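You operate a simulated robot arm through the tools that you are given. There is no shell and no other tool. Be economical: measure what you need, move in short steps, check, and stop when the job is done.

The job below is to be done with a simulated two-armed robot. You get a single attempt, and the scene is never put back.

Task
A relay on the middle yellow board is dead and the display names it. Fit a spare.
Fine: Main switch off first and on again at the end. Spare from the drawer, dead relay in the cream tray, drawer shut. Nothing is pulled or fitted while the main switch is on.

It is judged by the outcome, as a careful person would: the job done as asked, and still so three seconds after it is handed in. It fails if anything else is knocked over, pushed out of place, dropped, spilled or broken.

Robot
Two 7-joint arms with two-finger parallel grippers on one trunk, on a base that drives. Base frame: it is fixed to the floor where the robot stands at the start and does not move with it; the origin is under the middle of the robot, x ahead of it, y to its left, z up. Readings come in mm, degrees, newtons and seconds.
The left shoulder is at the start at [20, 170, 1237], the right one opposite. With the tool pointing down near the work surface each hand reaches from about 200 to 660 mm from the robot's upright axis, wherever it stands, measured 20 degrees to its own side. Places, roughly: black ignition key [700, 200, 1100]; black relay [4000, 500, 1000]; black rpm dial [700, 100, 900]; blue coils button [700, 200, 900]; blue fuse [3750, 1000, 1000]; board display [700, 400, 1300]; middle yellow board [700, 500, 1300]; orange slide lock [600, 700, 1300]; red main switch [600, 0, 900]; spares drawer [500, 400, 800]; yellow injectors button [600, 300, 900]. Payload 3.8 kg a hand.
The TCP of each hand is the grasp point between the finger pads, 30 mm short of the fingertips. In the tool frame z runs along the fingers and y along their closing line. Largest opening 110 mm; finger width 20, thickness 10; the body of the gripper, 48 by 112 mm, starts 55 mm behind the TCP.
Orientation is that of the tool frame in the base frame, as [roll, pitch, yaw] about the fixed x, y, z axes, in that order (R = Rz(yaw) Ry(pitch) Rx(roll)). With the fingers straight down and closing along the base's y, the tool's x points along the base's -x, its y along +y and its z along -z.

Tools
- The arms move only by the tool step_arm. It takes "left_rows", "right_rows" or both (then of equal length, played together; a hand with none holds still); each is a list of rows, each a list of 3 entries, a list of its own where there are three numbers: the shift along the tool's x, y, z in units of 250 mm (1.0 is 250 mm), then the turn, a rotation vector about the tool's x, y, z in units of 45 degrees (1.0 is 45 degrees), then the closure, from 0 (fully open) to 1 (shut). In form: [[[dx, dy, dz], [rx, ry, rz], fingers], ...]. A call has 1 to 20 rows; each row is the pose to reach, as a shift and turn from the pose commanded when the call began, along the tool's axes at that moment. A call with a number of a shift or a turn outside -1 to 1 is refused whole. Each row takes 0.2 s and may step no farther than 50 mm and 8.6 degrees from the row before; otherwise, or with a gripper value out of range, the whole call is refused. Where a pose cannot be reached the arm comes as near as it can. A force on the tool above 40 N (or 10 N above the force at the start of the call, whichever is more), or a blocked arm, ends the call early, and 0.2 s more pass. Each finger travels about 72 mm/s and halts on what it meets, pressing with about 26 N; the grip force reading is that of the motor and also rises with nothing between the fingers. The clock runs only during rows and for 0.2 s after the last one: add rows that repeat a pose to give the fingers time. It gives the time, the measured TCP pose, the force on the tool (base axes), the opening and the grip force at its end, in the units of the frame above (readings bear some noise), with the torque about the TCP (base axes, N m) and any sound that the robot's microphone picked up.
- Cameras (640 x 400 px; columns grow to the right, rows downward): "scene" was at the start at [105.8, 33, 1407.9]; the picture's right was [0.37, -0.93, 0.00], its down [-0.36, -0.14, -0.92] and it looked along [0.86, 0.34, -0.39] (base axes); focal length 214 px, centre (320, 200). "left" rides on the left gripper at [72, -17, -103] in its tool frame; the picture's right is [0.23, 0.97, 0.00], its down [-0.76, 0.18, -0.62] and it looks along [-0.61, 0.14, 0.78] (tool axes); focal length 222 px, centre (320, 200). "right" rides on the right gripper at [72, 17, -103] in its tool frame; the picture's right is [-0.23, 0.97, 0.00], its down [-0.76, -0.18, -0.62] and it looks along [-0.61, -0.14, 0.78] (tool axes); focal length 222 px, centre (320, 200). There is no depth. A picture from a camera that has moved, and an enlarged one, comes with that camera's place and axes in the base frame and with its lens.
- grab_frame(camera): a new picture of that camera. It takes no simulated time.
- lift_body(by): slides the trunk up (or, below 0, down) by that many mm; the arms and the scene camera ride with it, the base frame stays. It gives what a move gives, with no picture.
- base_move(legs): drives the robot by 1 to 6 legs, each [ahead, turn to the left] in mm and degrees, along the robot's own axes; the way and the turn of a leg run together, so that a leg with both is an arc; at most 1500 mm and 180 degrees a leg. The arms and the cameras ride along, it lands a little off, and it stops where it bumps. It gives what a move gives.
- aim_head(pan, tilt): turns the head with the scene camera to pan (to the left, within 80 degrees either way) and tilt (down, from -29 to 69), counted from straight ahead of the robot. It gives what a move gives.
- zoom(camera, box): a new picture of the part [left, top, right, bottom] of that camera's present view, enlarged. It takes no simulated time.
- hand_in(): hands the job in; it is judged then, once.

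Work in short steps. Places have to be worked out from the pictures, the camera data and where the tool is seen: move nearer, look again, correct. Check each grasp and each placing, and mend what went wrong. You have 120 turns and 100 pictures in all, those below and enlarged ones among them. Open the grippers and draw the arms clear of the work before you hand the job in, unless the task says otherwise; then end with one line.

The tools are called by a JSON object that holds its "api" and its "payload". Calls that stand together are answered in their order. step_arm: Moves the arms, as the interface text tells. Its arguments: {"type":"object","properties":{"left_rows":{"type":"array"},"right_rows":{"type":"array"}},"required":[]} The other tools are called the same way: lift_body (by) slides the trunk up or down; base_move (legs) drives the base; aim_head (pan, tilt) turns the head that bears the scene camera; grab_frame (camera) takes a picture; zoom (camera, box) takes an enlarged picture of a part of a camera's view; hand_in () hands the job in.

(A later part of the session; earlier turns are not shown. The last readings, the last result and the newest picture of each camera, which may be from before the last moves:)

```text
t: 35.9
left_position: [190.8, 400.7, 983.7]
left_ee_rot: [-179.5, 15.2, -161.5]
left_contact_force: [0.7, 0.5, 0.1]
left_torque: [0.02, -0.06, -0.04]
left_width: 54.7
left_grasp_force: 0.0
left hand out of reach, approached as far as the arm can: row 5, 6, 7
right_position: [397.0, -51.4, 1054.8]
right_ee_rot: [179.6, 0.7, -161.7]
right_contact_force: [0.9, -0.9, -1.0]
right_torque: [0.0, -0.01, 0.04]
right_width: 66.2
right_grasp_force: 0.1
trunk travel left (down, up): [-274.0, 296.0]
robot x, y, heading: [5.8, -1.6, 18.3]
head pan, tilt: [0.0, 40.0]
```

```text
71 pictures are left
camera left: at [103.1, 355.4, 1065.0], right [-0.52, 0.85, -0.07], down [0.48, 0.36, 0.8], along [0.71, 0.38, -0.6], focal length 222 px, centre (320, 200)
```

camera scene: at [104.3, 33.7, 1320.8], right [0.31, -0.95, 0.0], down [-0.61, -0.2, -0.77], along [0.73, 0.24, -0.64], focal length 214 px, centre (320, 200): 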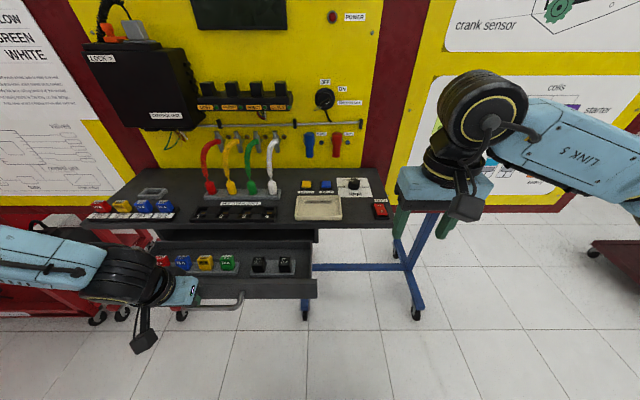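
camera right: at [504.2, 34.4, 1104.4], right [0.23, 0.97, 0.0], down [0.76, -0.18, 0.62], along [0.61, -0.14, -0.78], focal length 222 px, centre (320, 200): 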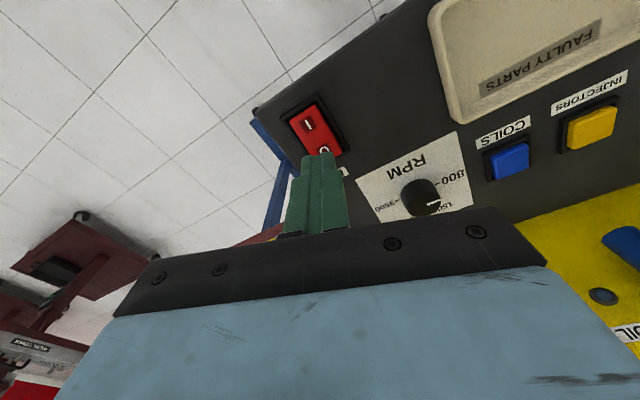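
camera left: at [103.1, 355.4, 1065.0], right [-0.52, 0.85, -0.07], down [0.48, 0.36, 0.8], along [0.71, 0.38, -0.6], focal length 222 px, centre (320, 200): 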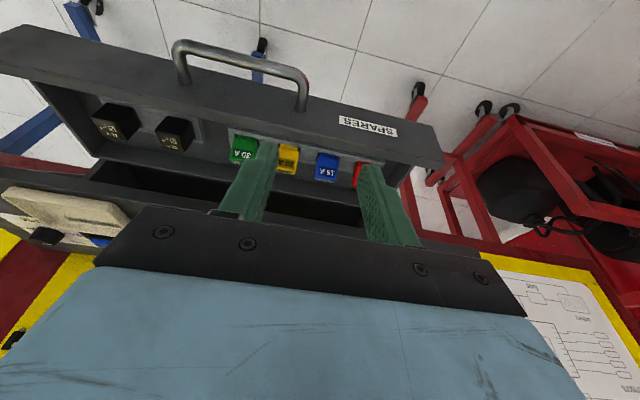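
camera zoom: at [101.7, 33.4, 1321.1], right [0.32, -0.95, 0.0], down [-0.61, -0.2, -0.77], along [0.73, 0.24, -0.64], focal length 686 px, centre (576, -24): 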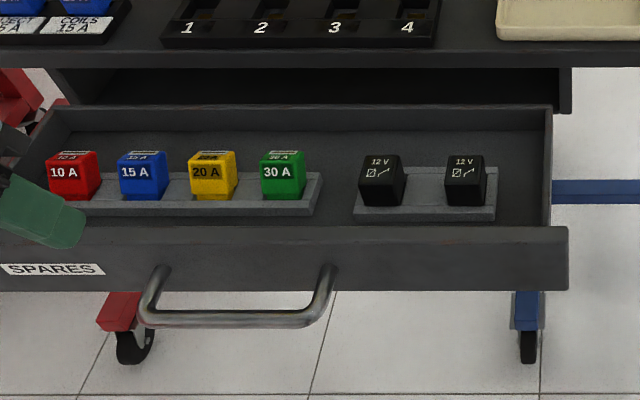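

Spare relays sit at u≈420, v≈86 and v≈151. I bring the left hand, upright, above the left one and look.

{"api": "step_arm", "payload": {"left_rows": [[[-0.084, -0.135, 0.034], [0, 0.067, 0], 0.45], [[-0.167, -0.27, 0.068], [0, 0.133, 0], 0.45], [[-0.251, -0.406, 0.102], [0, 0.2, 0], 0.45], [[-0.334, -0.541, 0.136], [0, 0.267, 0], 0.45], [[-0.418, -0.676, 0.17], [0, 0.333, 0], 0.45], [[-0.418, -0.676, 0.17], [0, 0.333, 0], 0.45]]}}

{"api": "grab_frame", "payload": {"camera": "left"}}

{"api": "zoom", "payload": {"camera": "scene", "box": [180, 210, 340, 310]}}

```text
t: 37.3
left_position: [353.8, 277.6, 971.1]
left_ee_rot: [-179.5, 0.5, -161.5]
left_contact_force: [-0.7, 0.0, -0.5]
left_torque: [-0.01, -0.02, -0.02]
left_width: 60.6
left_grasp_force: 0.1
right_position: [396.7, -51.6, 1054.0]
right_ee_rot: [179.7, 0.6, -161.7]
right_contact_force: [0.5, -0.8, 0.1]
right_torque: [0.01, 0.01, 0.01]
right_width: 65.7
right_grasp_force: 0.0
trunk travel left (down, up): [-274.0, 296.0]
robot x, y, heading: [5.3, 0.3, 18.5]
head pan, tilt: [0.0, 40.0]
```

```text
70 pictures are left
camera left: at [287.8, 240.1, 1074.3], right [-0.52, 0.85, -0.01], down [0.66, 0.41, 0.63], along [0.54, 0.32, -0.78], focal length 222 px, centre (320, 200)
```

left: 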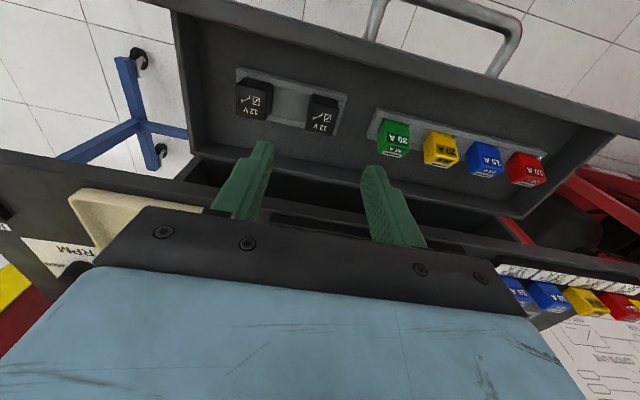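

```text
4.00 times, centred on (260, 260) of scene
camera zoom: at [101.8, 33.5, 1321.1], right [0.32, -0.95, 0.0], down [-0.61, -0.2, -0.77], along [0.73, 0.24, -0.64], focal length 858 px, centre (560, -40)
```

zoom: 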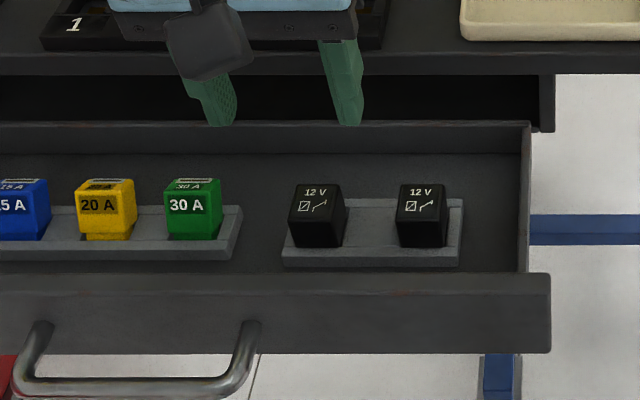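

The relay top is about at u≈415, v≈152, z≈884. I move nearer, to TCP z≈925, and check again.

{"api": "step_arm", "payload": {"left_rows": [[[0.034, 0.003, 0.0], [0, 0, 0], 0.5], [[0.034, 0.003, 0.09], [0, 0, 0], 0.5], [[0.034, 0.003, 0.18], [0, 0, 0], 0.5], [[0.034, 0.003, 0.18], [0, 0, 0], 0.5]]}}

{"api": "grab_frame", "payload": {"camera": "left"}}

{"api": "zoom", "payload": {"camera": "scene", "box": [210, 210, 310, 290]}}

```text
t: 38.3
left_position: [335.0, 283.5, 935.1]
left_ee_rot: [-179.5, 0.6, -161.6]
left_contact_force: [1.0, 0.6, 0.1]
left_torque: [0.0, 0.0, -0.01]
left_width: 55.0
left_grasp_force: 0.1
left hand out of reach, approached as far as the arm can: row 2, 3, 4
right_position: [396.8, -49.9, 1054.4]
right_ee_rot: [179.6, 0.6, -161.7]
right_contact_force: [-0.1, 0.0, 1.0]
right_torque: [0.02, 0.0, 0.0]
right_width: 65.9
right_grasp_force: 0.1
trunk travel left (down, up): [-274.0, 296.0]
robot x, y, heading: [4.9, -1.0, 18.6]
head pan, tilt: [0.0, 40.0]
```

```text
68 pictures are left
camera left: at [270.2, 244.7, 1038.0], right [-0.52, 0.85, -0.01], down [0.66, 0.41, 0.63], along [0.54, 0.32, -0.78], focal length 222 px, centre (320, 200)
```

left: 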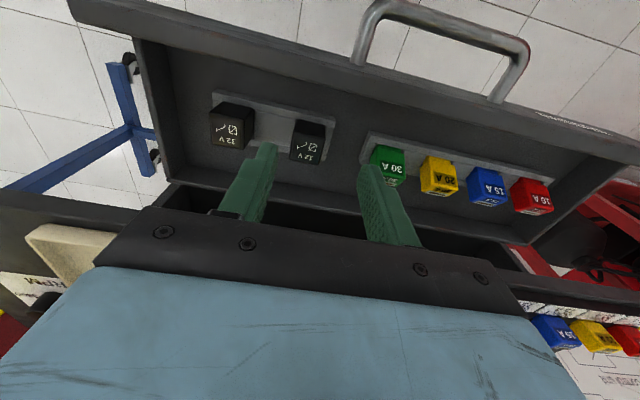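

```text
5.00 times, centred on (260, 250) of scene
camera zoom: at [102.6, 33.6, 1321.0], right [0.32, -0.95, 0.0], down [-0.61, -0.2, -0.77], along [0.73, 0.24, -0.64], focal length 1072 px, centre (620, -50)
```

zoom: 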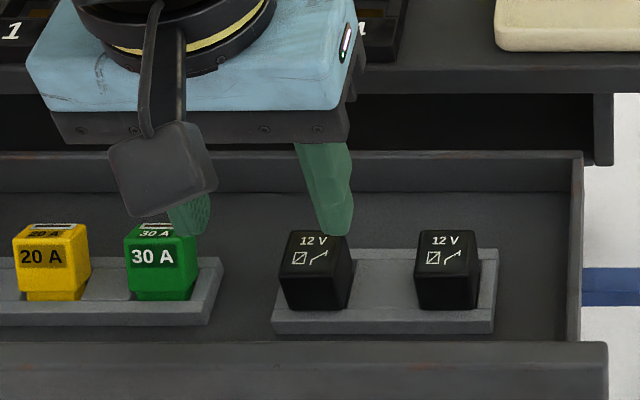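

The arm cannot go lower at this trunk height. I raise the hand 110 mm and lower the trunk 120 mm.

{"api": "step_arm", "payload": {"left_rows": [[[0, 0, -0.15], [0, 0, 0], 0.5], [[0, 0, -0.3], [0, 0, 0], 0.5], [[0, 0, -0.44], [0, 0, 0], 0.5], [[0, 0, -0.44], [0, 0, 0], 0.5]]}}

{"api": "lift_body", "payload": {"by": -120}}

```text
t: 39.3
left_position: [336.0, 287.6, 1046.0]
left_ee_rot: [-179.6, 0.4, -161.5]
left_contact_force: [0.4, 0.1, 0.2]
left_torque: [0.01, -0.02, 0.02]
left_width: 55.0
left_grasp_force: 0.1
right_position: [396.6, -50.7, 1054.5]
right_ee_rot: [179.7, 0.6, -161.7]
right_contact_force: [0.6, -0.4, -0.9]
right_torque: [0.03, 0.01, -0.05]
right_width: 66.0
right_grasp_force: 0.0
trunk travel left (down, up): [-274.0, 296.0]
robot x, y, heading: [2.4, -0.7, 18.4]
head pan, tilt: [0.0, 40.0]
```

```text
t: 40.8
left_position: [335.2, 285.6, 926.5]
left_ee_rot: [-179.6, 0.4, -161.5]
left_contact_force: [0.5, 0.4, -0.5]
left_torque: [0.0, 0.0, -0.02]
left_width: 55.0
left_grasp_force: 0.0
right_position: [396.8, -50.8, 934.8]
right_ee_rot: [179.6, 0.7, -161.7]
right_contact_force: [0.3, -0.1, -0.5]
right_torque: [-0.02, -0.01, -0.01]
right_width: 65.9
right_grasp_force: 0.1
trunk travel left (down, up): [-154.0, 416.0]
robot x, y, heading: [4.2, 0.6, 18.3]
head pan, tilt: [0.0, 40.0]
```

Refined relay top: u≈411, v≈151, z≈876. I shift 14 mm right above it and look.

{"api": "step_arm", "payload": {"left_rows": [[[-0.01, -0.055, 0], [0, 0, 0], 0.5], [[-0.01, -0.055, 0.04], [0, 0, 0], 0.5], [[-0.01, -0.055, 0.04], [0, 0, 0], 0.5]]}}

{"api": "zoom", "payload": {"camera": "left", "box": [200, 80, 440, 230]}}

{"api": "zoom", "payload": {"camera": "scene", "box": [200, 150, 340, 250]}}

```text
t: 41.6
left_position: [340.9, 273.5, 915.9]
left_ee_rot: [-179.7, 0.5, -161.6]
left_contact_force: [-0.8, 0.5, 0.0]
left_torque: [-0.01, -0.02, 0.02]
left_width: 55.1
left_grasp_force: 0.0
right_position: [396.7, -49.0, 935.1]
right_ee_rot: [179.7, 0.6, -161.6]
right_contact_force: [0.4, 0.2, 0.0]
right_torque: [-0.02, 0.02, 0.02]
right_width: 66.0
right_grasp_force: 0.0
trunk travel left (down, up): [-154.0, 416.0]
robot x, y, heading: [2.1, 2.4, 18.1]
head pan, tilt: [0.0, 40.0]
```

```text
2.67 times, centred on (320, 155) of left
camera zoom: at [276.6, 234.9, 1019.1], right [-0.52, 0.85, -0.01], down [0.66, 0.41, 0.63], along [0.54, 0.32, -0.78], focal length 592 px, centre (320, 320)
```

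zoom: 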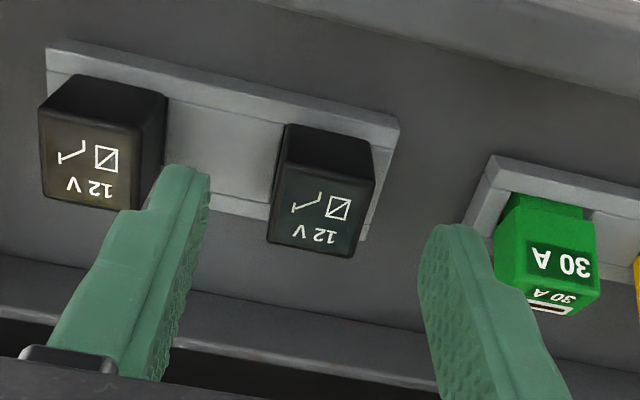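

```text
4.00 times, centred on (270, 200) of scene
camera zoom: at [102.5, 33.6, 1201.0], right [0.32, -0.95, 0.0], down [-0.61, -0.2, -0.77], along [0.73, 0.24, -0.64], focal length 858 px, centre (520, 200)
```

zoom: 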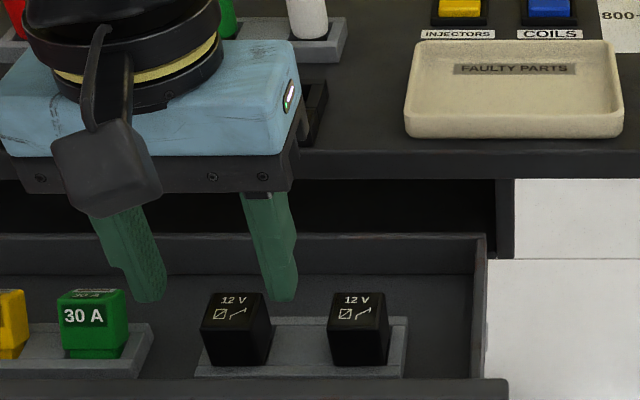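

The relay is centred between the fingers. I descend to about TCP z=874 and close.

{"api": "step_arm", "payload": {"left_rows": [[[-0.016, 0, 0.06], [0, 0, 0], 0.5], [[-0.016, 0, 0.12], [0, 0, 0], 0.5], [[-0.016, 0, 0.17], [0, 0, 0], 0.5], [[-0.016, 0, 0.17], [0, 0, 0], 0.5]]}}

{"api": "zoom", "payload": {"camera": "scene", "box": [200, 150, 340, 250]}}

{"api": "zoom", "payload": {"camera": "left", "box": [200, 80, 440, 230]}}

```text
t: 42.6
left_position: [347.2, 276.2, 874.4]
left_ee_rot: [-179.6, 0.4, -161.5]
left_contact_force: [0.5, 1.0, -0.4]
left_torque: [0.01, -0.03, -0.01]
left_width: 55.0
left_grasp_force: 0.2
right_position: [397.0, -51.7, 934.8]
right_ee_rot: [179.7, 0.6, -161.6]
right_contact_force: [0.0, 0.4, -0.3]
right_torque: [0.0, 0.01, 0.02]
right_width: 65.9
right_grasp_force: 0.1
trunk travel left (down, up): [-154.0, 416.0]
robot x, y, heading: [3.0, 0.3, 18.2]
head pan, tilt: [0.0, 40.0]
```

```text
4.00 times, centred on (270, 200) of scene
camera zoom: at [102.5, 33.6, 1201.0], right [0.32, -0.95, 0.0], down [-0.61, -0.2, -0.77], along [0.73, 0.24, -0.64], focal length 858 px, centre (520, 200)
```

zoom: 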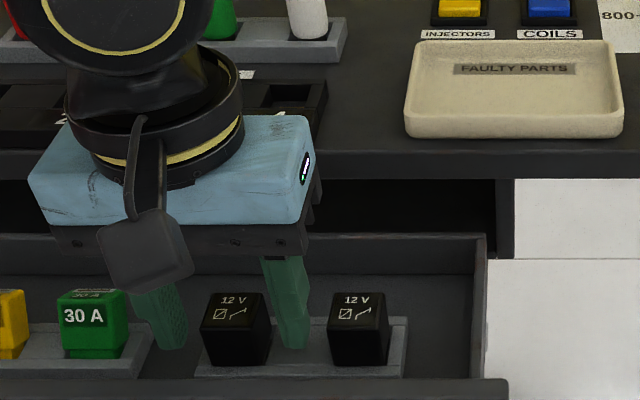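

```text
2.67 times, centred on (320, 155) of left
camera zoom: at [281.6, 238.0, 976.6], right [-0.52, 0.85, -0.01], down [0.66, 0.41, 0.63], along [0.54, 0.32, -0.78], focal length 592 px, centre (320, 320)
```

zoom: 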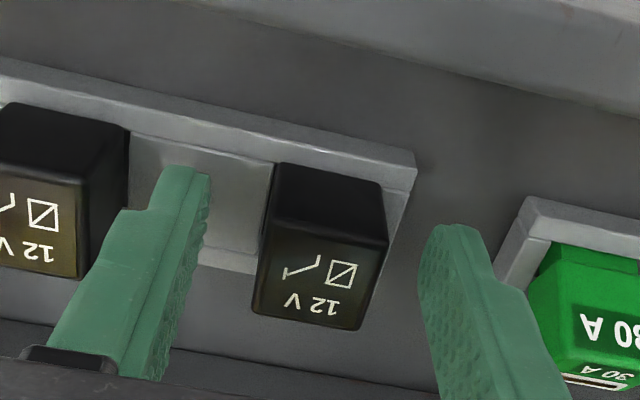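

Finger position agrees (u≈417); top face is nearer z≈865. I go 7 mm lower and close.

{"api": "step_arm", "payload": {"left_rows": [[[0, 0, 0.028], [0, 0, 0], 0.5], [[0, 0, 0.028], [0, 0, 0], 0.65], [[0, 0, 0.028], [0, 0, 0], 0.8], [[0, 0, 0.028], [0, 0, 0], 1], [[0, 0, 0.028], [0, 0, 0], 1]]}}

{"api": "zoom", "payload": {"camera": "left", "box": [200, 80, 440, 230]}}

```text
t: 43.8
left_position: [346.4, 276.5, 867.4]
left_ee_rot: [-179.6, 0.5, -161.5]
left_contact_force: [0.1, -0.2, 2.7]
left_torque: [0.05, -0.01, -0.01]
left_width: 27.1
left_grasp_force: 26.2
right_position: [395.2, -50.9, 934.3]
right_ee_rot: [179.7, 0.6, -161.6]
right_contact_force: [-0.5, -0.5, 0.9]
right_torque: [0.01, 0.03, 0.01]
right_width: 66.1
right_grasp_force: 0.1
trunk travel left (down, up): [-154.0, 416.0]
robot x, y, heading: [3.2, 5.5, 18.4]
head pan, tilt: [0.0, 40.0]
```

```text
2.67 times, centred on (320, 155) of left
camera zoom: at [281.4, 237.7, 969.4], right [-0.52, 0.85, -0.01], down [0.66, 0.41, 0.63], along [0.54, 0.32, -0.78], focal length 592 px, centre (320, 320)
```

zoom: 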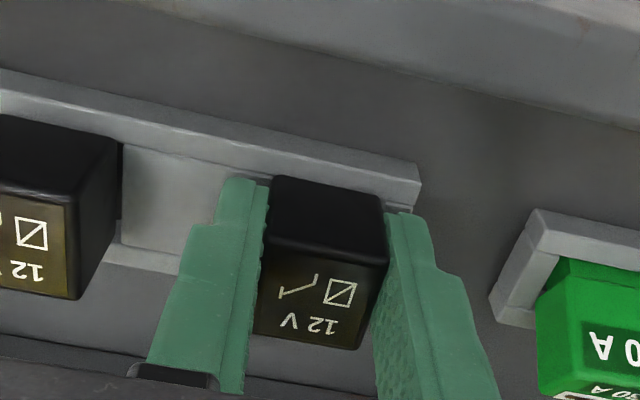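

The relay is gripped at 27 mm. I lift it straight up.

{"api": "step_arm", "payload": {"left_rows": [[[0, 0, -0.03], [0, 0, 0], 1], [[0, 0, -0.08], [0, 0, 0], 1], [[0, 0, -0.18], [0, 0, 0], 1], [[0, 0, -0.3], [0, 0, 0], 1], [[0, 0, -0.45], [0, 0, 0], 1], [[0, 0, -0.6], [0, 0, 0], 1]]}}

{"api": "grab_frame", "payload": {"camera": "left"}}

{"api": "grab_frame", "payload": {"camera": "scene"}}

```text
t: 45.2
left_position: [344.3, 274.4, 1015.5]
left_ee_rot: [-179.6, 0.4, -161.7]
left_contact_force: [0.6, 0.0, 0.4]
left_torque: [-0.01, -0.02, 0.0]
left_width: 27.3
left_grasp_force: 26.2
right_position: [397.2, -50.5, 935.0]
right_ee_rot: [179.7, 0.6, -161.7]
right_contact_force: [-0.4, 0.1, 0.4]
right_torque: [0.01, 0.0, 0.0]
right_width: 65.9
right_grasp_force: 0.0
trunk travel left (down, up): [-154.0, 416.0]
robot x, y, heading: [4.5, -1.2, 18.6]
head pan, tilt: [0.0, 40.0]
```

```text
61 pictures are left
camera left: at [278.5, 236.3, 1119.4], right [-0.52, 0.85, -0.01], down [0.66, 0.41, 0.63], along [0.54, 0.32, -0.78], focal length 222 px, centre (320, 200)
```

left: 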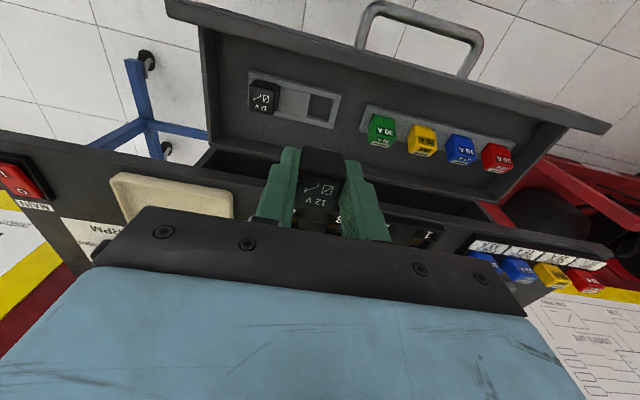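

```text
60 pictures are left
camera scene: at [102.4, 33.4, 1201.0], right [0.32, -0.95, 0.0], down [-0.61, -0.2, -0.77], along [0.73, 0.24, -0.64], focal length 214 px, centre (320, 200)
```

scene: 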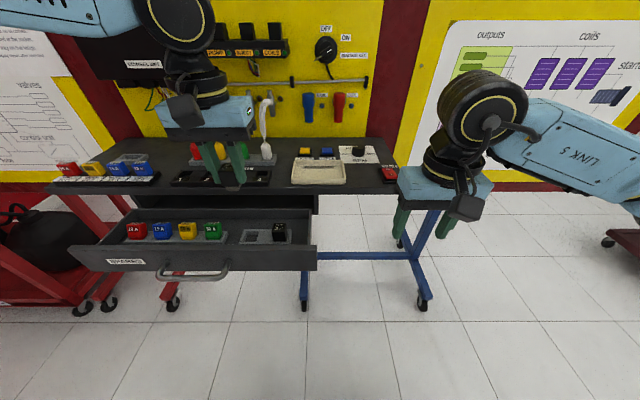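

The spare is held and the drawer's neighbouring parts are untouched. Now I move the left hand aside and bring the closed right hand, tilted 15°, in front of the drawer to push it shut.

{"api": "step_arm", "payload": {"left_rows": [[[0, 0.1, -0.04], [0, 0, 0], 1], [[0, 0.2, -0.08], [0, 0, 0], 1], [[0, 0.3, -0.12], [0, 0, 0], 1], [[0, 0.4, -0.16], [0, 0, 0], 1], [[0, 0.5, -0.2], [0, 0, 0], 1], [[0, 0.6, -0.2], [0, 0, 0], 1], [[0, 0.7, -0.2], [0, 0, 0], 1], [[0, 0.7, -0.2], [0, 0, 0], 1]], "right_rows": [[[0.1, 0, 0], [0, -0.08, 0], 0.6], [[0.2, 0, 0], [0, -0.16, 0], 0.7], [[0.3, 0, 0], [0, -0.25, 0], 0.8], [[0.3, 0.1, 0.08], [0, -0.333, 0], 1], [[0.3, 0.25, 0.16], [0, -0.333, 0], 1], [[0.3, 0.4, 0.24], [0, -0.333, 0], 1], [[0.3, 0.55, 0.3], [0, -0.333, 0], 1], [[0.3, 0.7, 0.3], [0, -0.333, 0], 1]]}}

{"api": "grab_frame", "payload": {"camera": "right"}}

{"api": "grab_frame", "payload": {"camera": "scene"}}

```text
t: 47.0
left_position: [289.7, 443.9, 1063.4]
left_ee_rot: [-179.5, 0.5, -161.5]
left_contact_force: [0.7, -0.4, -0.5]
left_torque: [-0.01, -0.01, -0.04]
left_width: 27.1
left_grasp_force: 25.9
right_position: [271.4, 94.9, 859.0]
right_ee_rot: [179.7, 15.6, -161.8]
right_contact_force: [-0.6, -0.4, 0.5]
right_torque: [0.01, -0.01, 0.01]
right_width: 0.0
right_grasp_force: 25.9
right hand out of reach, approached as far as the arm can: row 3, 4, 5
trunk travel left (down, up): [-154.0, 416.0]
robot x, y, heading: [8.1, -2.2, 18.2]
head pan, tilt: [0.0, 40.0]
```

```text
59 pictures are left
camera right: at [174.4, 80.0, 939.0], right [-0.1, 0.99, 0.07], down [0.59, 0.0, 0.8], along [0.8, 0.12, -0.59], focal length 222 px, centre (320, 200)
```

right: 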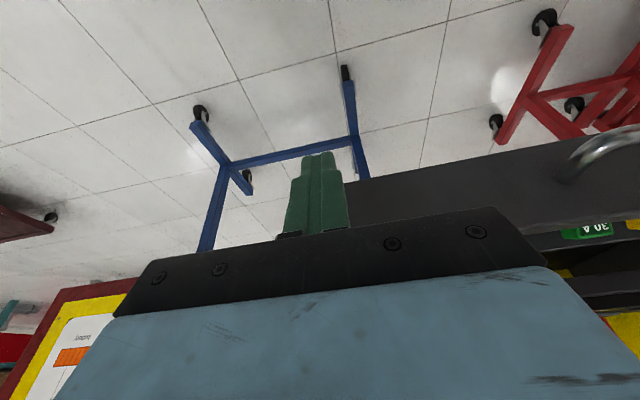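

```text
58 pictures are left
camera scene: at [102.3, 34.0, 1201.0], right [0.32, -0.95, 0.0], down [-0.61, -0.2, -0.77], along [0.73, 0.24, -0.64], focal length 214 px, centre (320, 200)
```

scene: 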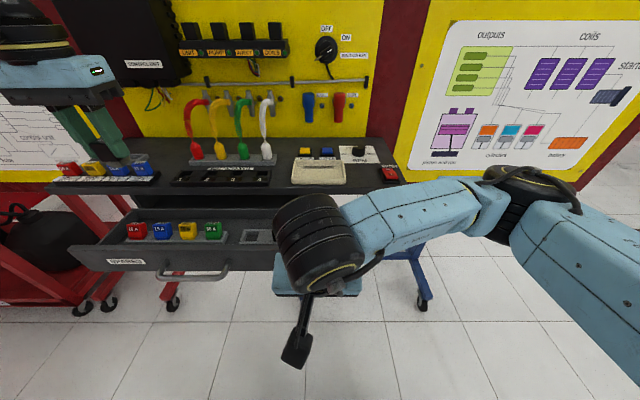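

I slide left to v≈100 (clear of the handle legs) and push forward; it will stop by force when shut.

{"api": "step_arm", "payload": {"right_rows": [[[0, 0.13, 0], [0, 0, 0], 1], [[0, 0.26, 0], [0, 0, 0], 1], [[0, 0.384, 0], [0, 0, 0], 1], [[-0.12, 0.384, 0.032], [0, 0, 0], 1], [[-0.24, 0.384, 0.064], [0, 0, 0], 1], [[-0.35, 0.384, 0.094], [0, 0, 0], 1], [[-0.46, 0.384, 0.123], [0, 0, 0], 1], [[-0.56, 0.384, 0.15], [0, 0, 0], 1]]}}

{"api": "grab_frame", "payload": {"camera": "right"}}

{"api": "grab_frame", "payload": {"camera": "scene"}}

```text
t: 48.8
left_position: [288.9, 443.6, 1063.5]
left_ee_rot: [-179.6, 0.4, -161.5]
left_contact_force: [-0.5, 0.2, -0.2]
left_torque: [-0.01, 0.04, -0.03]
left_width: 27.2
left_grasp_force: 26.0
right_position: [381.0, 228.8, 862.7]
right_ee_rot: [179.8, 15.5, -161.8]
right_contact_force: [-0.4, 0.1, -0.4]
right_torque: [0.03, 0.0, -0.01]
right_width: 0.0
right_grasp_force: 26.4
trunk travel left (down, up): [-154.0, 416.0]
robot x, y, heading: [1.5, -0.2, 18.4]
head pan, tilt: [0.0, 40.0]
```

```text
57 pictures are left
camera right: at [283.7, 213.7, 942.4], right [-0.1, 0.99, 0.07], down [0.59, 0.01, 0.8], along [0.8, 0.12, -0.59], focal length 222 px, centre (320, 200)
```

right: 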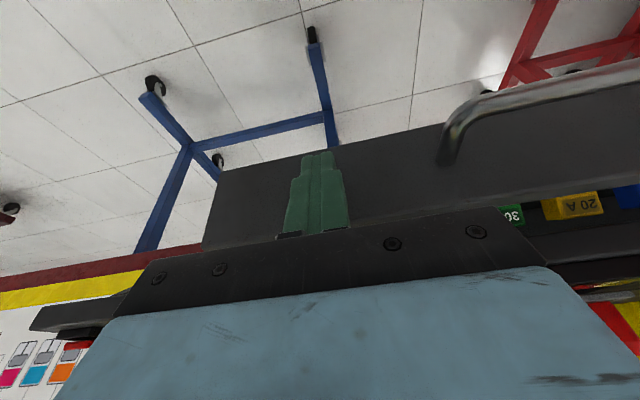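

```text
56 pictures are left
camera scene: at [102.7, 33.6, 1201.0], right [0.32, -0.95, 0.0], down [-0.61, -0.2, -0.77], along [0.73, 0.24, -0.64], focal length 214 px, centre (320, 200)
```

scene: 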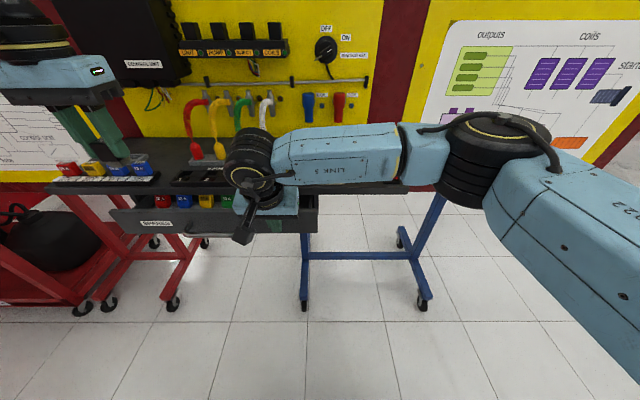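

The drawer is moving in. I push the remaining ~60 mm in small steps.

{"api": "step_arm", "payload": {"right_rows": [[[-0.06, 0, 0.016], [0, 0, 0], 1], [[-0.12, 0, 0.032], [0, 0, 0], 1], [[-0.16, 0, 0.043], [0, 0, 0], 1], [[-0.19, 0, 0.051], [0, 0, 0], 1], [[-0.215, 0, 0.058], [0, 0, 0], 1], [[-0.235, 0, 0.063], [0, 0, 0], 1], [[-0.25, 0, 0.067], [0, 0, 0], 1]]}}

{"api": "grab_frame", "payload": {"camera": "right"}}

```text
t: 50.4
left_position: [287.9, 443.8, 1064.4]
left_ee_rot: [-179.6, 0.5, -161.5]
left_contact_force: [0.1, 0.2, -0.2]
left_torque: [0.01, 0.0, 0.01]
left_width: 27.1
left_grasp_force: 25.3
right_position: [430.7, 248.9, 860.3]
right_ee_rot: [179.8, 14.5, -161.3]
right_contact_force: [-12.8, -6.6, 4.5]
right_torque: [-0.3, 0.17, -0.06]
right_width: 0.2
right_grasp_force: 26.3
trunk travel left (down, up): [-154.0, 416.0]
robot x, y, heading: [0.5, 0.5, 18.2]
head pan, tilt: [0.0, 40.0]
stopped in row 7 (right hand): the force on the tool passed its limit at 44 N (the readings are from after the stop); the commanded pose is now the measured one
```

```text
55 pictures are left
camera right: at [334.5, 232.7, 941.9], right [-0.1, 0.99, 0.06], down [0.61, 0.02, 0.79], along [0.79, 0.12, -0.6], focal length 222 px, centre (320, 200)
```

right: 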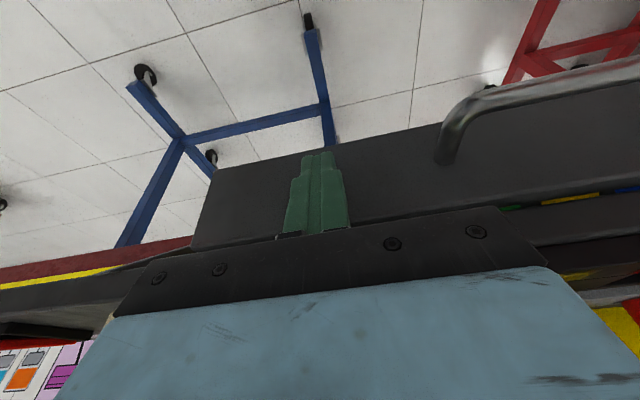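

It stopped at u≈487, matching the shut position. I draw the right hand back, up and aside, raise the trunk, and check the drawer.

{"api": "step_arm", "payload": {"right_rows": [[[0.12, 0, -0.032], [0, 0, 0], 1], [[0.28, 0, -0.08], [0, 0, 0], 1], [[0.44, 0, -0.13], [0, 0, 0], 1], [[0.5, -0.1, -0.25], [0, 0.08, 0], 1], [[0.5, -0.25, -0.35], [0, 0.16, 0], 0.9], [[0.5, -0.4, -0.45], [0, 0.25, 0], 0.8], [[0.5, -0.55, -0.5], [0, 0.333, 0], 0.7], [[0.5, -0.7, -0.5], [0, 0.333, 0], 0.6]]}}

{"api": "lift_body", "payload": {"by": 150}}

{"api": "grab_frame", "payload": {"camera": "scene"}}

```text
t: 52.2
left_position: [289.1, 442.5, 1064.3]
left_ee_rot: [-179.6, 0.4, -161.6]
left_contact_force: [0.3, -0.5, -0.2]
left_torque: [0.02, -0.01, -0.01]
left_width: 27.3
left_grasp_force: 25.7
right_position: [346.5, 34.0, 947.1]
right_ee_rot: [179.9, -0.2, -161.3]
right_contact_force: [0.2, -0.6, -0.2]
right_torque: [0.05, 0.0, 0.0]
right_width: 44.4
right_grasp_force: 0.1
trunk travel left (down, up): [-154.0, 416.0]
robot x, y, heading: [0.2, -0.1, 18.2]
head pan, tilt: [0.0, 40.0]
```

```text
t: 54.0
left_position: [288.6, 443.0, 1212.0]
left_ee_rot: [-179.6, 0.4, -161.6]
left_contact_force: [-0.4, 0.6, -0.2]
left_torque: [-0.01, 0.03, 0.01]
left_width: 27.5
left_grasp_force: 26.3
right_position: [346.7, 35.7, 1095.7]
right_ee_rot: [179.9, -0.2, -161.4]
right_contact_force: [0.8, -0.4, -0.6]
right_torque: [-0.01, 0.01, 0.01]
right_width: 43.9
right_grasp_force: 0.0
trunk travel left (down, up): [-304.0, 266.0]
robot x, y, heading: [5.8, 0.8, 18.5]
head pan, tilt: [0.0, 40.0]
```

```text
54 pictures are left
camera scene: at [102.1, 33.3, 1350.9], right [0.32, -0.95, 0.0], down [-0.61, -0.2, -0.77], along [0.73, 0.24, -0.64], focal length 214 px, centre (320, 200)
```

scene: 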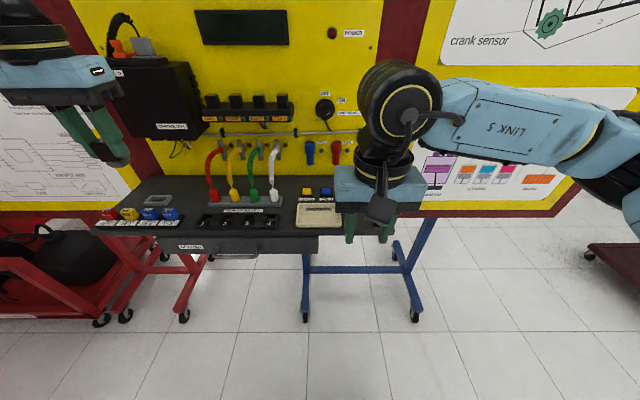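

The drawer looks shut (handle back near u≈470). Now I shift the base to face the board centre: about 195 mm forward and 240 mm left via a diagonal leg.

{"api": "base_move", "payload": {"legs": [[0, 51], [309, 0], [0, -51]]}}

{"api": "aim_head", "payload": {"pan": 0, "tilt": 25}}

{"api": "grab_frame", "payload": {"camera": "scene"}}

```text
t: 60.7
left_position: [391.5, 739.9, 1212.7]
left_ee_rot: [-179.6, 0.5, -160.8]
left_contact_force: [-0.6, 0.0, -0.4]
left_torque: [0.03, -0.03, -0.01]
left_width: 26.9
left_grasp_force: 25.7
right_position: [453.6, 333.6, 1097.2]
right_ee_rot: [179.9, -0.2, -160.8]
right_contact_force: [-0.2, -1.1, 0.4]
right_torque: [0.03, 0.04, 0.01]
right_width: 44.2
right_grasp_force: 0.1
trunk travel left (down, up): [-304.0, 266.0]
robot x, y, heading: [110.4, 295.1, 18.9]
head pan, tilt: [0.0, 40.0]
```

```text
t: 61.4
left_position: [390.2, 740.9, 1212.9]
left_ee_rot: [-179.5, 0.5, -160.9]
left_contact_force: [0.4, 1.1, -0.6]
left_torque: [0.02, -0.01, -0.01]
left_width: 27.0
left_grasp_force: 26.1
right_position: [453.0, 334.3, 1097.1]
right_ee_rot: [179.9, -0.1, -160.6]
right_contact_force: [0.5, 0.9, -0.1]
right_torque: [0.03, 0.02, -0.02]
right_width: 43.9
right_grasp_force: 0.1
trunk travel left (down, up): [-304.0, 266.0]
robot x, y, heading: [107.3, 294.9, 19.1]
head pan, tilt: [0.0, 25.0]
```

```text
53 pictures are left
camera scene: at [215.6, 330.8, 1374.3], right [0.33, -0.94, 0.0], down [-0.4, -0.14, -0.91], along [0.86, 0.3, -0.42], focal length 214 px, centre (320, 200)
```

scene: 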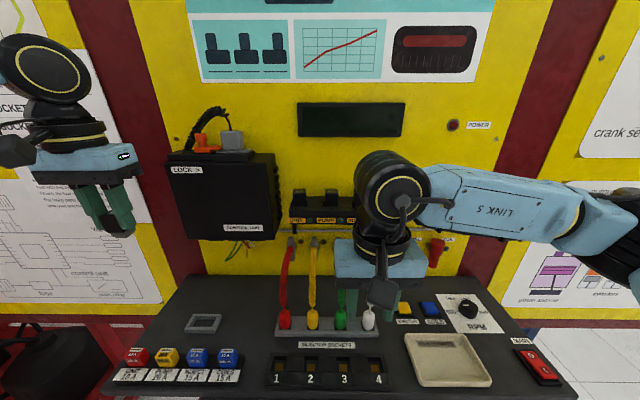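

The pump relay triangulates near u≈742, v≈228, top z≈1190. I raise the trunk 200 mm so the right hand can come down on it from above.

{"api": "lift_body", "payload": {"by": 200}}

{"api": "aim_head", "payload": {"pan": 0, "tilt": 40}}

{"api": "grab_frame", "payload": {"camera": "scene"}}

{"api": "grab_frame", "payload": {"camera": "right"}}

```text
t: 63.6
left_position: [390.4, 740.1, 1412.7]
left_ee_rot: [-179.5, 0.4, -160.8]
left_contact_force: [0.0, -1.2, -0.5]
left_torque: [0.04, 0.03, 0.01]
left_width: 27.0
left_grasp_force: 25.7
right_position: [453.7, 333.3, 1297.5]
right_ee_rot: [179.9, -0.2, -160.7]
right_contact_force: [-0.4, 0.6, -0.8]
right_torque: [-0.03, -0.01, 0.02]
right_width: 44.0
right_grasp_force: 0.0
trunk travel left (down, up): [-504.0, 66.0]
robot x, y, heading: [111.2, 295.9, 19.0]
head pan, tilt: [0.0, 25.0]
```

```text
t: 64.4
left_position: [391.3, 740.0, 1413.4]
left_ee_rot: [-179.6, 0.5, -160.8]
left_contact_force: [-0.4, -0.2, 0.1]
left_torque: [0.04, 0.0, -0.02]
left_width: 26.9
left_grasp_force: 26.1
right_position: [454.1, 333.7, 1297.2]
right_ee_rot: [179.9, -0.2, -160.7]
right_contact_force: [-0.6, -0.7, -0.6]
right_torque: [0.0, -0.02, 0.02]
right_width: 44.0
right_grasp_force: 0.0
trunk travel left (down, up): [-504.0, 66.0]
robot x, y, heading: [113.2, 296.6, 19.1]
head pan, tilt: [0.0, 40.0]
```

```text
52 pictures are left
camera scene: at [208.8, 328.5, 1551.1], right [0.33, -0.94, 0.0], down [-0.61, -0.21, -0.77], along [0.72, 0.25, -0.64], focal length 214 px, centre (320, 200)
```

scene: 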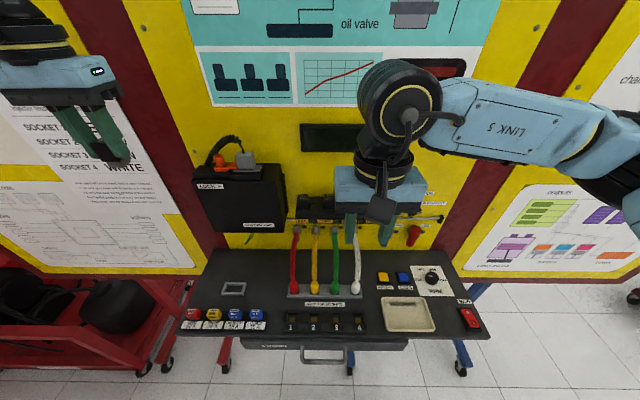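

```text
51 pictures are left
camera right: at [380.5, 325.5, 1399.9], right [-0.11, 0.99, 0.0], down [0.78, 0.08, 0.62], along [0.62, 0.07, -0.78], focal length 222 px, centre (320, 200)
```

right: 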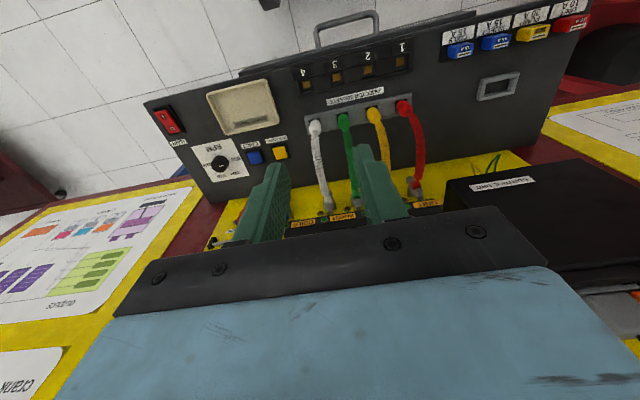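

Drawer reads shut. I zoom on the relay rail and control box to check clearances.

{"api": "zoom", "payload": {"camera": "scene", "box": [180, 130, 380, 255]}}

{"api": "zoom", "payload": {"camera": "right", "box": [200, 140, 460, 260]}}

```text
3.20 times, centred on (280, 192) of scene
camera zoom: at [208.8, 328.5, 1551.1], right [0.33, -0.94, 0.0], down [-0.61, -0.21, -0.77], along [0.72, 0.25, -0.64], focal length 686 px, centre (448, 224)
```

zoom: 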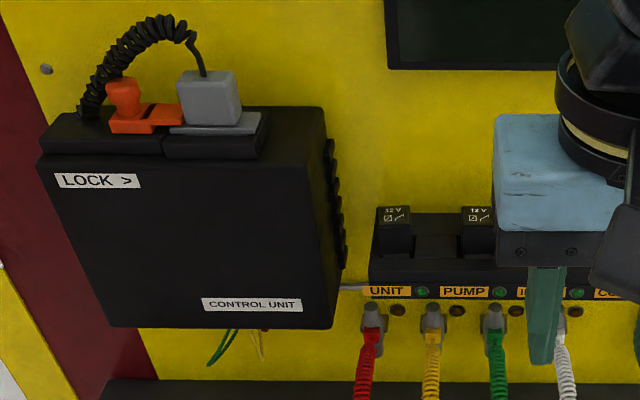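

```text
2.46 times, centred on (330, 200) of right
camera zoom: at [380.5, 325.5, 1399.9], right [-0.11, 0.99, 0.0], down [0.78, 0.08, 0.62], along [0.62, 0.07, -0.78], focal length 547 px, centre (295, 200)
```

zoom: 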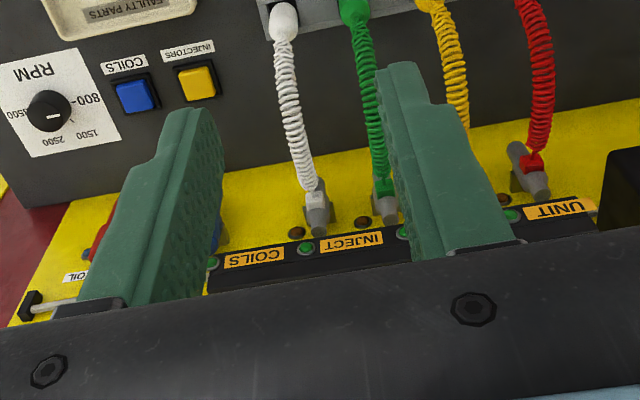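

Clearance to the control box is ~50 mm, but the display stands ~12 mm proud of the board above the relays, so I'll tilt the right hand ~8° with the wrist back. I move it above and in front of the pump relay.

{"api": "step_arm", "payload": {"right_rows": [[[-0.132, 0.041, 0], [0, -0.036, 0], 0.5], [[-0.264, 0.082, 0], [0, -0.071, 0], 0.5], [[-0.395, 0.122, 0], [0, -0.107, 0], 0.5], [[-0.527, 0.163, 0], [0, -0.142, 0], 0.5], [[-0.659, 0.204, 0.03], [0, -0.178, 0], 0.5], [[-0.659, 0.204, 0.03], [0, -0.178, 0], 0.5]]}}

{"api": "zoom", "payload": {"camera": "right", "box": [160, 100, 480, 300]}}

{"api": "zoom", "payload": {"camera": "scene", "box": [240, 60, 440, 260]}}

```text
t: 65.8
left_position: [390.1, 738.7, 1412.3]
left_ee_rot: [-179.6, 0.5, -160.8]
left_contact_force: [0.0, -0.2, -0.7]
left_torque: [0.04, 0.02, 0.0]
left_width: 27.1
left_grasp_force: 26.6
right_position: [594.9, 438.4, 1290.2]
right_ee_rot: [179.9, 7.9, -160.7]
right_contact_force: [0.3, -0.5, 0.8]
right_torque: [-0.03, 0.02, -0.03]
right_width: 55.2
right_grasp_force: 0.0
trunk travel left (down, up): [-504.0, 66.0]
robot x, y, heading: [109.2, 296.6, 19.3]
head pan, tilt: [0.0, 40.0]
```

```text
2.00 times, centred on (320, 200) of right
camera zoom: at [509.7, 425.9, 1381.7], right [-0.11, 0.99, 0.03], down [0.69, 0.05, 0.72], along [0.71, 0.1, -0.69], focal length 444 px, centre (320, 200)
```

zoom: 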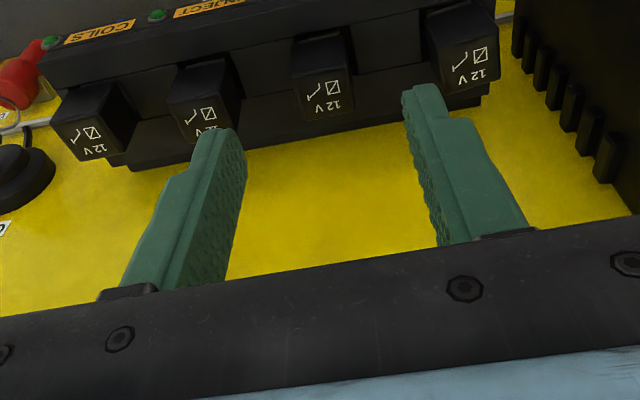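

```text
2.00 times, centred on (340, 160) of scene
camera zoom: at [208.6, 327.7, 1551.1], right [0.33, -0.94, 0.0], down [-0.61, -0.21, -0.77], along [0.72, 0.25, -0.64], focal length 429 px, centre (280, 280)
```

zoom: 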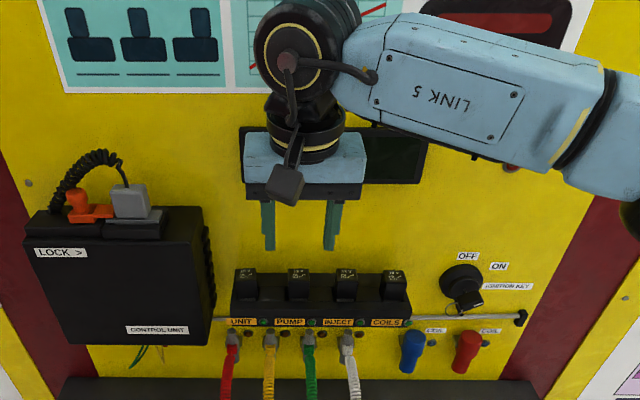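

Pump relay seen at v≈226; its u/z are still uncertain. I go closer (u≈728, z≈1250) and look again.

{"api": "step_arm", "payload": {"right_rows": [[[-0.038, -0.004, 0.086], [0, 0, 0], 0.5], [[-0.077, -0.008, 0.172], [0, 0, 0], 0.5], [[-0.077, -0.008, 0.172], [0, 0, 0], 0.5]]}}

{"api": "zoom", "payload": {"camera": "right", "box": [160, 100, 480, 300]}}

{"api": "zoom", "payload": {"camera": "scene", "box": [260, 110, 400, 230]}}

```text
t: 66.6
left_position: [390.0, 739.9, 1413.5]
left_ee_rot: [-179.6, 0.5, -160.7]
left_contact_force: [-0.4, 0.7, -0.9]
left_torque: [0.0, -0.02, -0.02]
left_width: 27.1
left_grasp_force: 25.9
right_position: [617.7, 444.2, 1249.7]
right_ee_rot: [180.0, 7.8, -160.6]
right_contact_force: [-0.2, 0.1, -0.6]
right_torque: [0.02, -0.05, 0.0]
right_width: 55.0
right_grasp_force: 0.0
trunk travel left (down, up): [-504.0, 66.0]
robot x, y, heading: [114.1, 296.8, 19.1]
head pan, tilt: [0.0, 40.0]
```

```text
2.00 times, centred on (320, 200) of right
camera zoom: at [531.0, 432.1, 1342.0], right [-0.11, 0.99, 0.03], down [0.69, 0.05, 0.72], along [0.71, 0.1, -0.69], focal length 444 px, centre (320, 200)
```

zoom: 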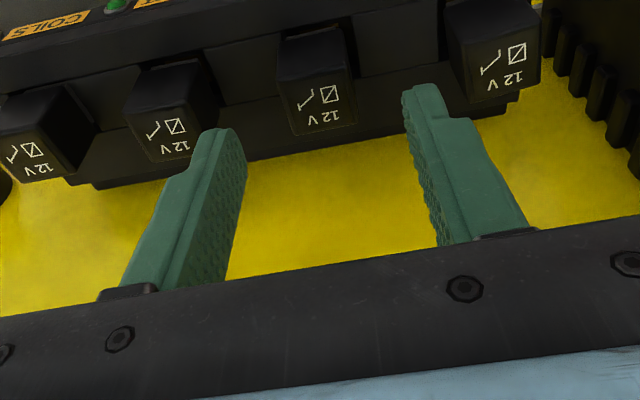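

```text
3.33 times, centred on (330, 170) of scene
camera zoom: at [208.6, 328.5, 1551.0], right [0.33, -0.94, 0.0], down [-0.61, -0.21, -0.77], along [0.72, 0.25, -0.64], focal length 715 px, centre (287, 300)
```

zoom: 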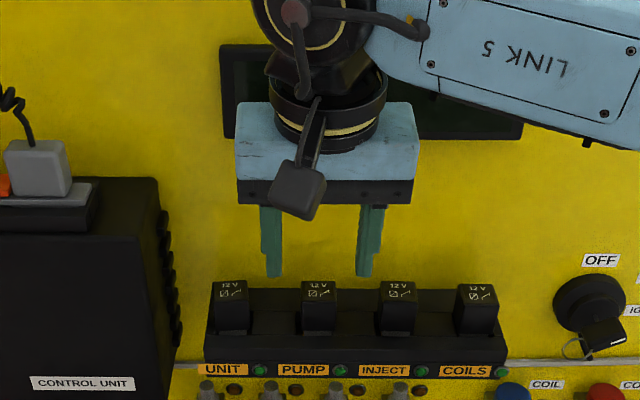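

Both cameras now agree: pump relay top at u≈739, v≈225.5, z≈1193. I move 10 mm in and descend to TCP z≈1200 to check straddling.

{"api": "step_arm", "payload": {"right_rows": [[[-0.042, -0.001, 0.006], [0, 0, 0], 0.5], [[-0.032, -0.001, 0.08], [0, 0, 0], 0.5], [[-0.022, -0.001, 0.15], [0, 0, 0], 0.5], [[-0.014, -0.001, 0.204], [0, 0, 0], 0.5], [[-0.014, -0.001, 0.204], [0, 0, 0], 0.5]]}}

{"api": "zoom", "payload": {"camera": "right", "box": [200, 100, 440, 250]}}

{"api": "zoom", "payload": {"camera": "scene", "box": [260, 110, 400, 230]}}

```text
t: 67.8
left_position: [389.1, 739.8, 1413.8]
left_ee_rot: [-179.6, 0.4, -160.8]
left_contact_force: [0.9, 0.1, -0.3]
left_torque: [0.0, 0.0, 0.01]
left_width: 27.2
left_grasp_force: 25.8
right_position: [626.5, 447.8, 1199.0]
right_ee_rot: [179.9, 7.7, -160.7]
right_contact_force: [-0.1, 0.1, 0.3]
right_torque: [0.01, -0.01, 0.04]
right_width: 55.1
right_grasp_force: 0.0
trunk travel left (down, up): [-504.0, 66.0]
robot x, y, heading: [107.3, 295.6, 19.3]
head pan, tilt: [0.0, 40.0]
```

```text
2.67 times, centred on (320, 175) of right
camera zoom: at [540.4, 434.9, 1291.8], right [-0.11, 0.99, 0.03], down [0.69, 0.05, 0.72], along [0.71, 0.1, -0.69], focal length 592 px, centre (320, 267)
```

zoom: 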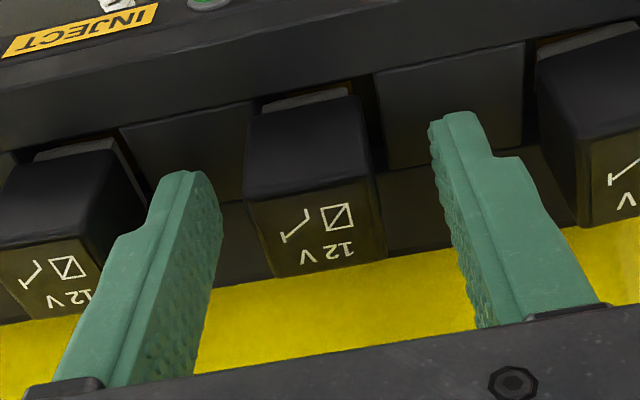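

```text
3.33 times, centred on (330, 170) of scene
camera zoom: at [208.7, 328.4, 1551.0], right [0.33, -0.94, 0.0], down [-0.61, -0.21, -0.77], along [0.72, 0.25, -0.64], focal length 715 px, centre (287, 300)
```

zoom: 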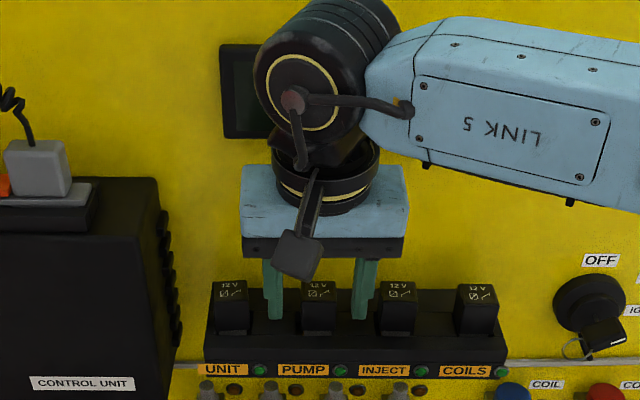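

The relay sits between the fingers. I go 8 mm lower and close.

{"api": "step_arm", "payload": {"right_rows": [[[0.005, 0, 0.032], [0, 0, 0], 0.5], [[0.005, 0, 0.032], [0, 0, 0], 0.65], [[0.005, 0, 0.032], [0, 0, 0], 0.8], [[0.005, 0, 0.032], [0, 0, 0], 1], [[0.005, 0, 0.032], [0, 0, 0], 1]]}}

{"api": "zoom", "payload": {"camera": "right", "box": [200, 100, 440, 250]}}

```text
t: 68.8
left_position: [390.0, 743.2, 1413.3]
left_ee_rot: [-179.4, 0.6, -160.9]
left_contact_force: [0.5, 0.2, -0.2]
left_torque: [-0.05, 0.01, -0.02]
left_width: 27.2
left_grasp_force: 26.1
right_position: [626.8, 447.1, 1196.7]
right_ee_rot: [-179.7, 8.1, -161.0]
right_contact_force: [-6.2, -2.3, 11.2]
right_torque: [-0.11, 0.19, -0.05]
right_width: 27.2
right_grasp_force: 25.8
trunk travel left (down, up): [-504.0, 66.0]
robot x, y, heading: [109.2, 294.9, 19.1]
head pan, tilt: [0.0, 40.0]
stopped in row 4 (right hand): the force on the tool passed its limit at 49 N (the readings are from after the stop); the commanded pose is now the measured one
```

```text
2.67 times, centred on (320, 175) of right
camera zoom: at [540.4, 435.1, 1288.1], right [-0.11, 0.99, 0.03], down [0.69, 0.05, 0.73], along [0.72, 0.1, -0.69], focal length 592 px, centre (320, 267)
```

zoom: 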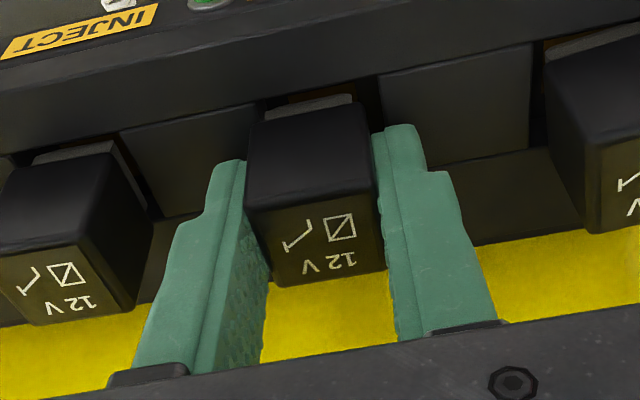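

Gripped (27.2 mm); the tips rest on the rail. I pull it straight up.

{"api": "step_arm", "payload": {"right_rows": [[[-0.003, 0, -0.02], [0, 0, 0], 1], [[-0.008, 0, -0.06], [0, 0, 0], 1], [[-0.017, 0, -0.12], [0, 0, 0], 1], [[-0.028, 0, -0.198], [0, 0, 0], 1], [[-0.042, 0, -0.3], [0, 0, 0], 1], [[-0.056, 0, -0.4], [0, 0, 0], 1]]}}

{"api": "zoom", "payload": {"camera": "scene", "box": [220, 90, 420, 250]}}

{"api": "grab_frame", "payload": {"camera": "right"}}

```text
t: 70.2
left_position: [389.3, 741.6, 1413.3]
left_ee_rot: [-179.7, 0.5, -160.9]
left_contact_force: [0.4, -0.1, -0.1]
left_torque: [-0.05, -0.03, 0.01]
left_width: 27.3
left_grasp_force: 25.8
right_position: [629.1, 442.9, 1296.6]
right_ee_rot: [-179.9, 8.3, -161.0]
right_contact_force: [0.0, 0.3, 0.2]
right_torque: [0.01, 0.03, -0.01]
right_width: 27.3
right_grasp_force: 26.5
trunk travel left (down, up): [-504.0, 66.0]
robot x, y, heading: [108.2, 295.0, 19.2]
head pan, tilt: [0.0, 40.0]
```

```text
2.50 times, centred on (320, 170) of scene
camera zoom: at [208.5, 328.6, 1551.0], right [0.33, -0.95, 0.0], down [-0.61, -0.21, -0.77], along [0.72, 0.25, -0.64], focal length 536 px, centre (320, 275)
```

zoom: 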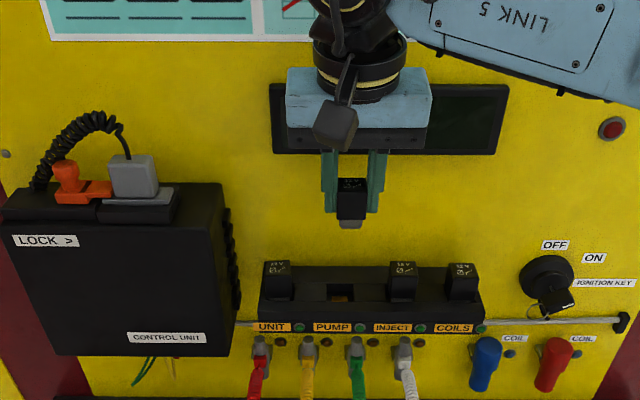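

```text
40 pictures are left
camera right: at [541.6, 430.6, 1387.8], right [-0.1, 0.99, 0.03], down [0.69, 0.05, 0.73], along [0.72, 0.1, -0.69], focal length 222 px, centre (320, 200)
```

right: 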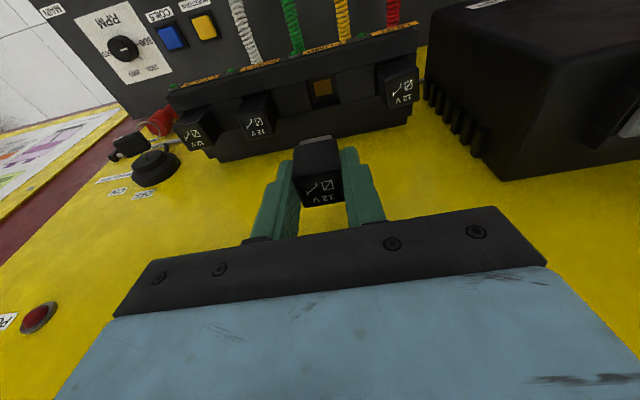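

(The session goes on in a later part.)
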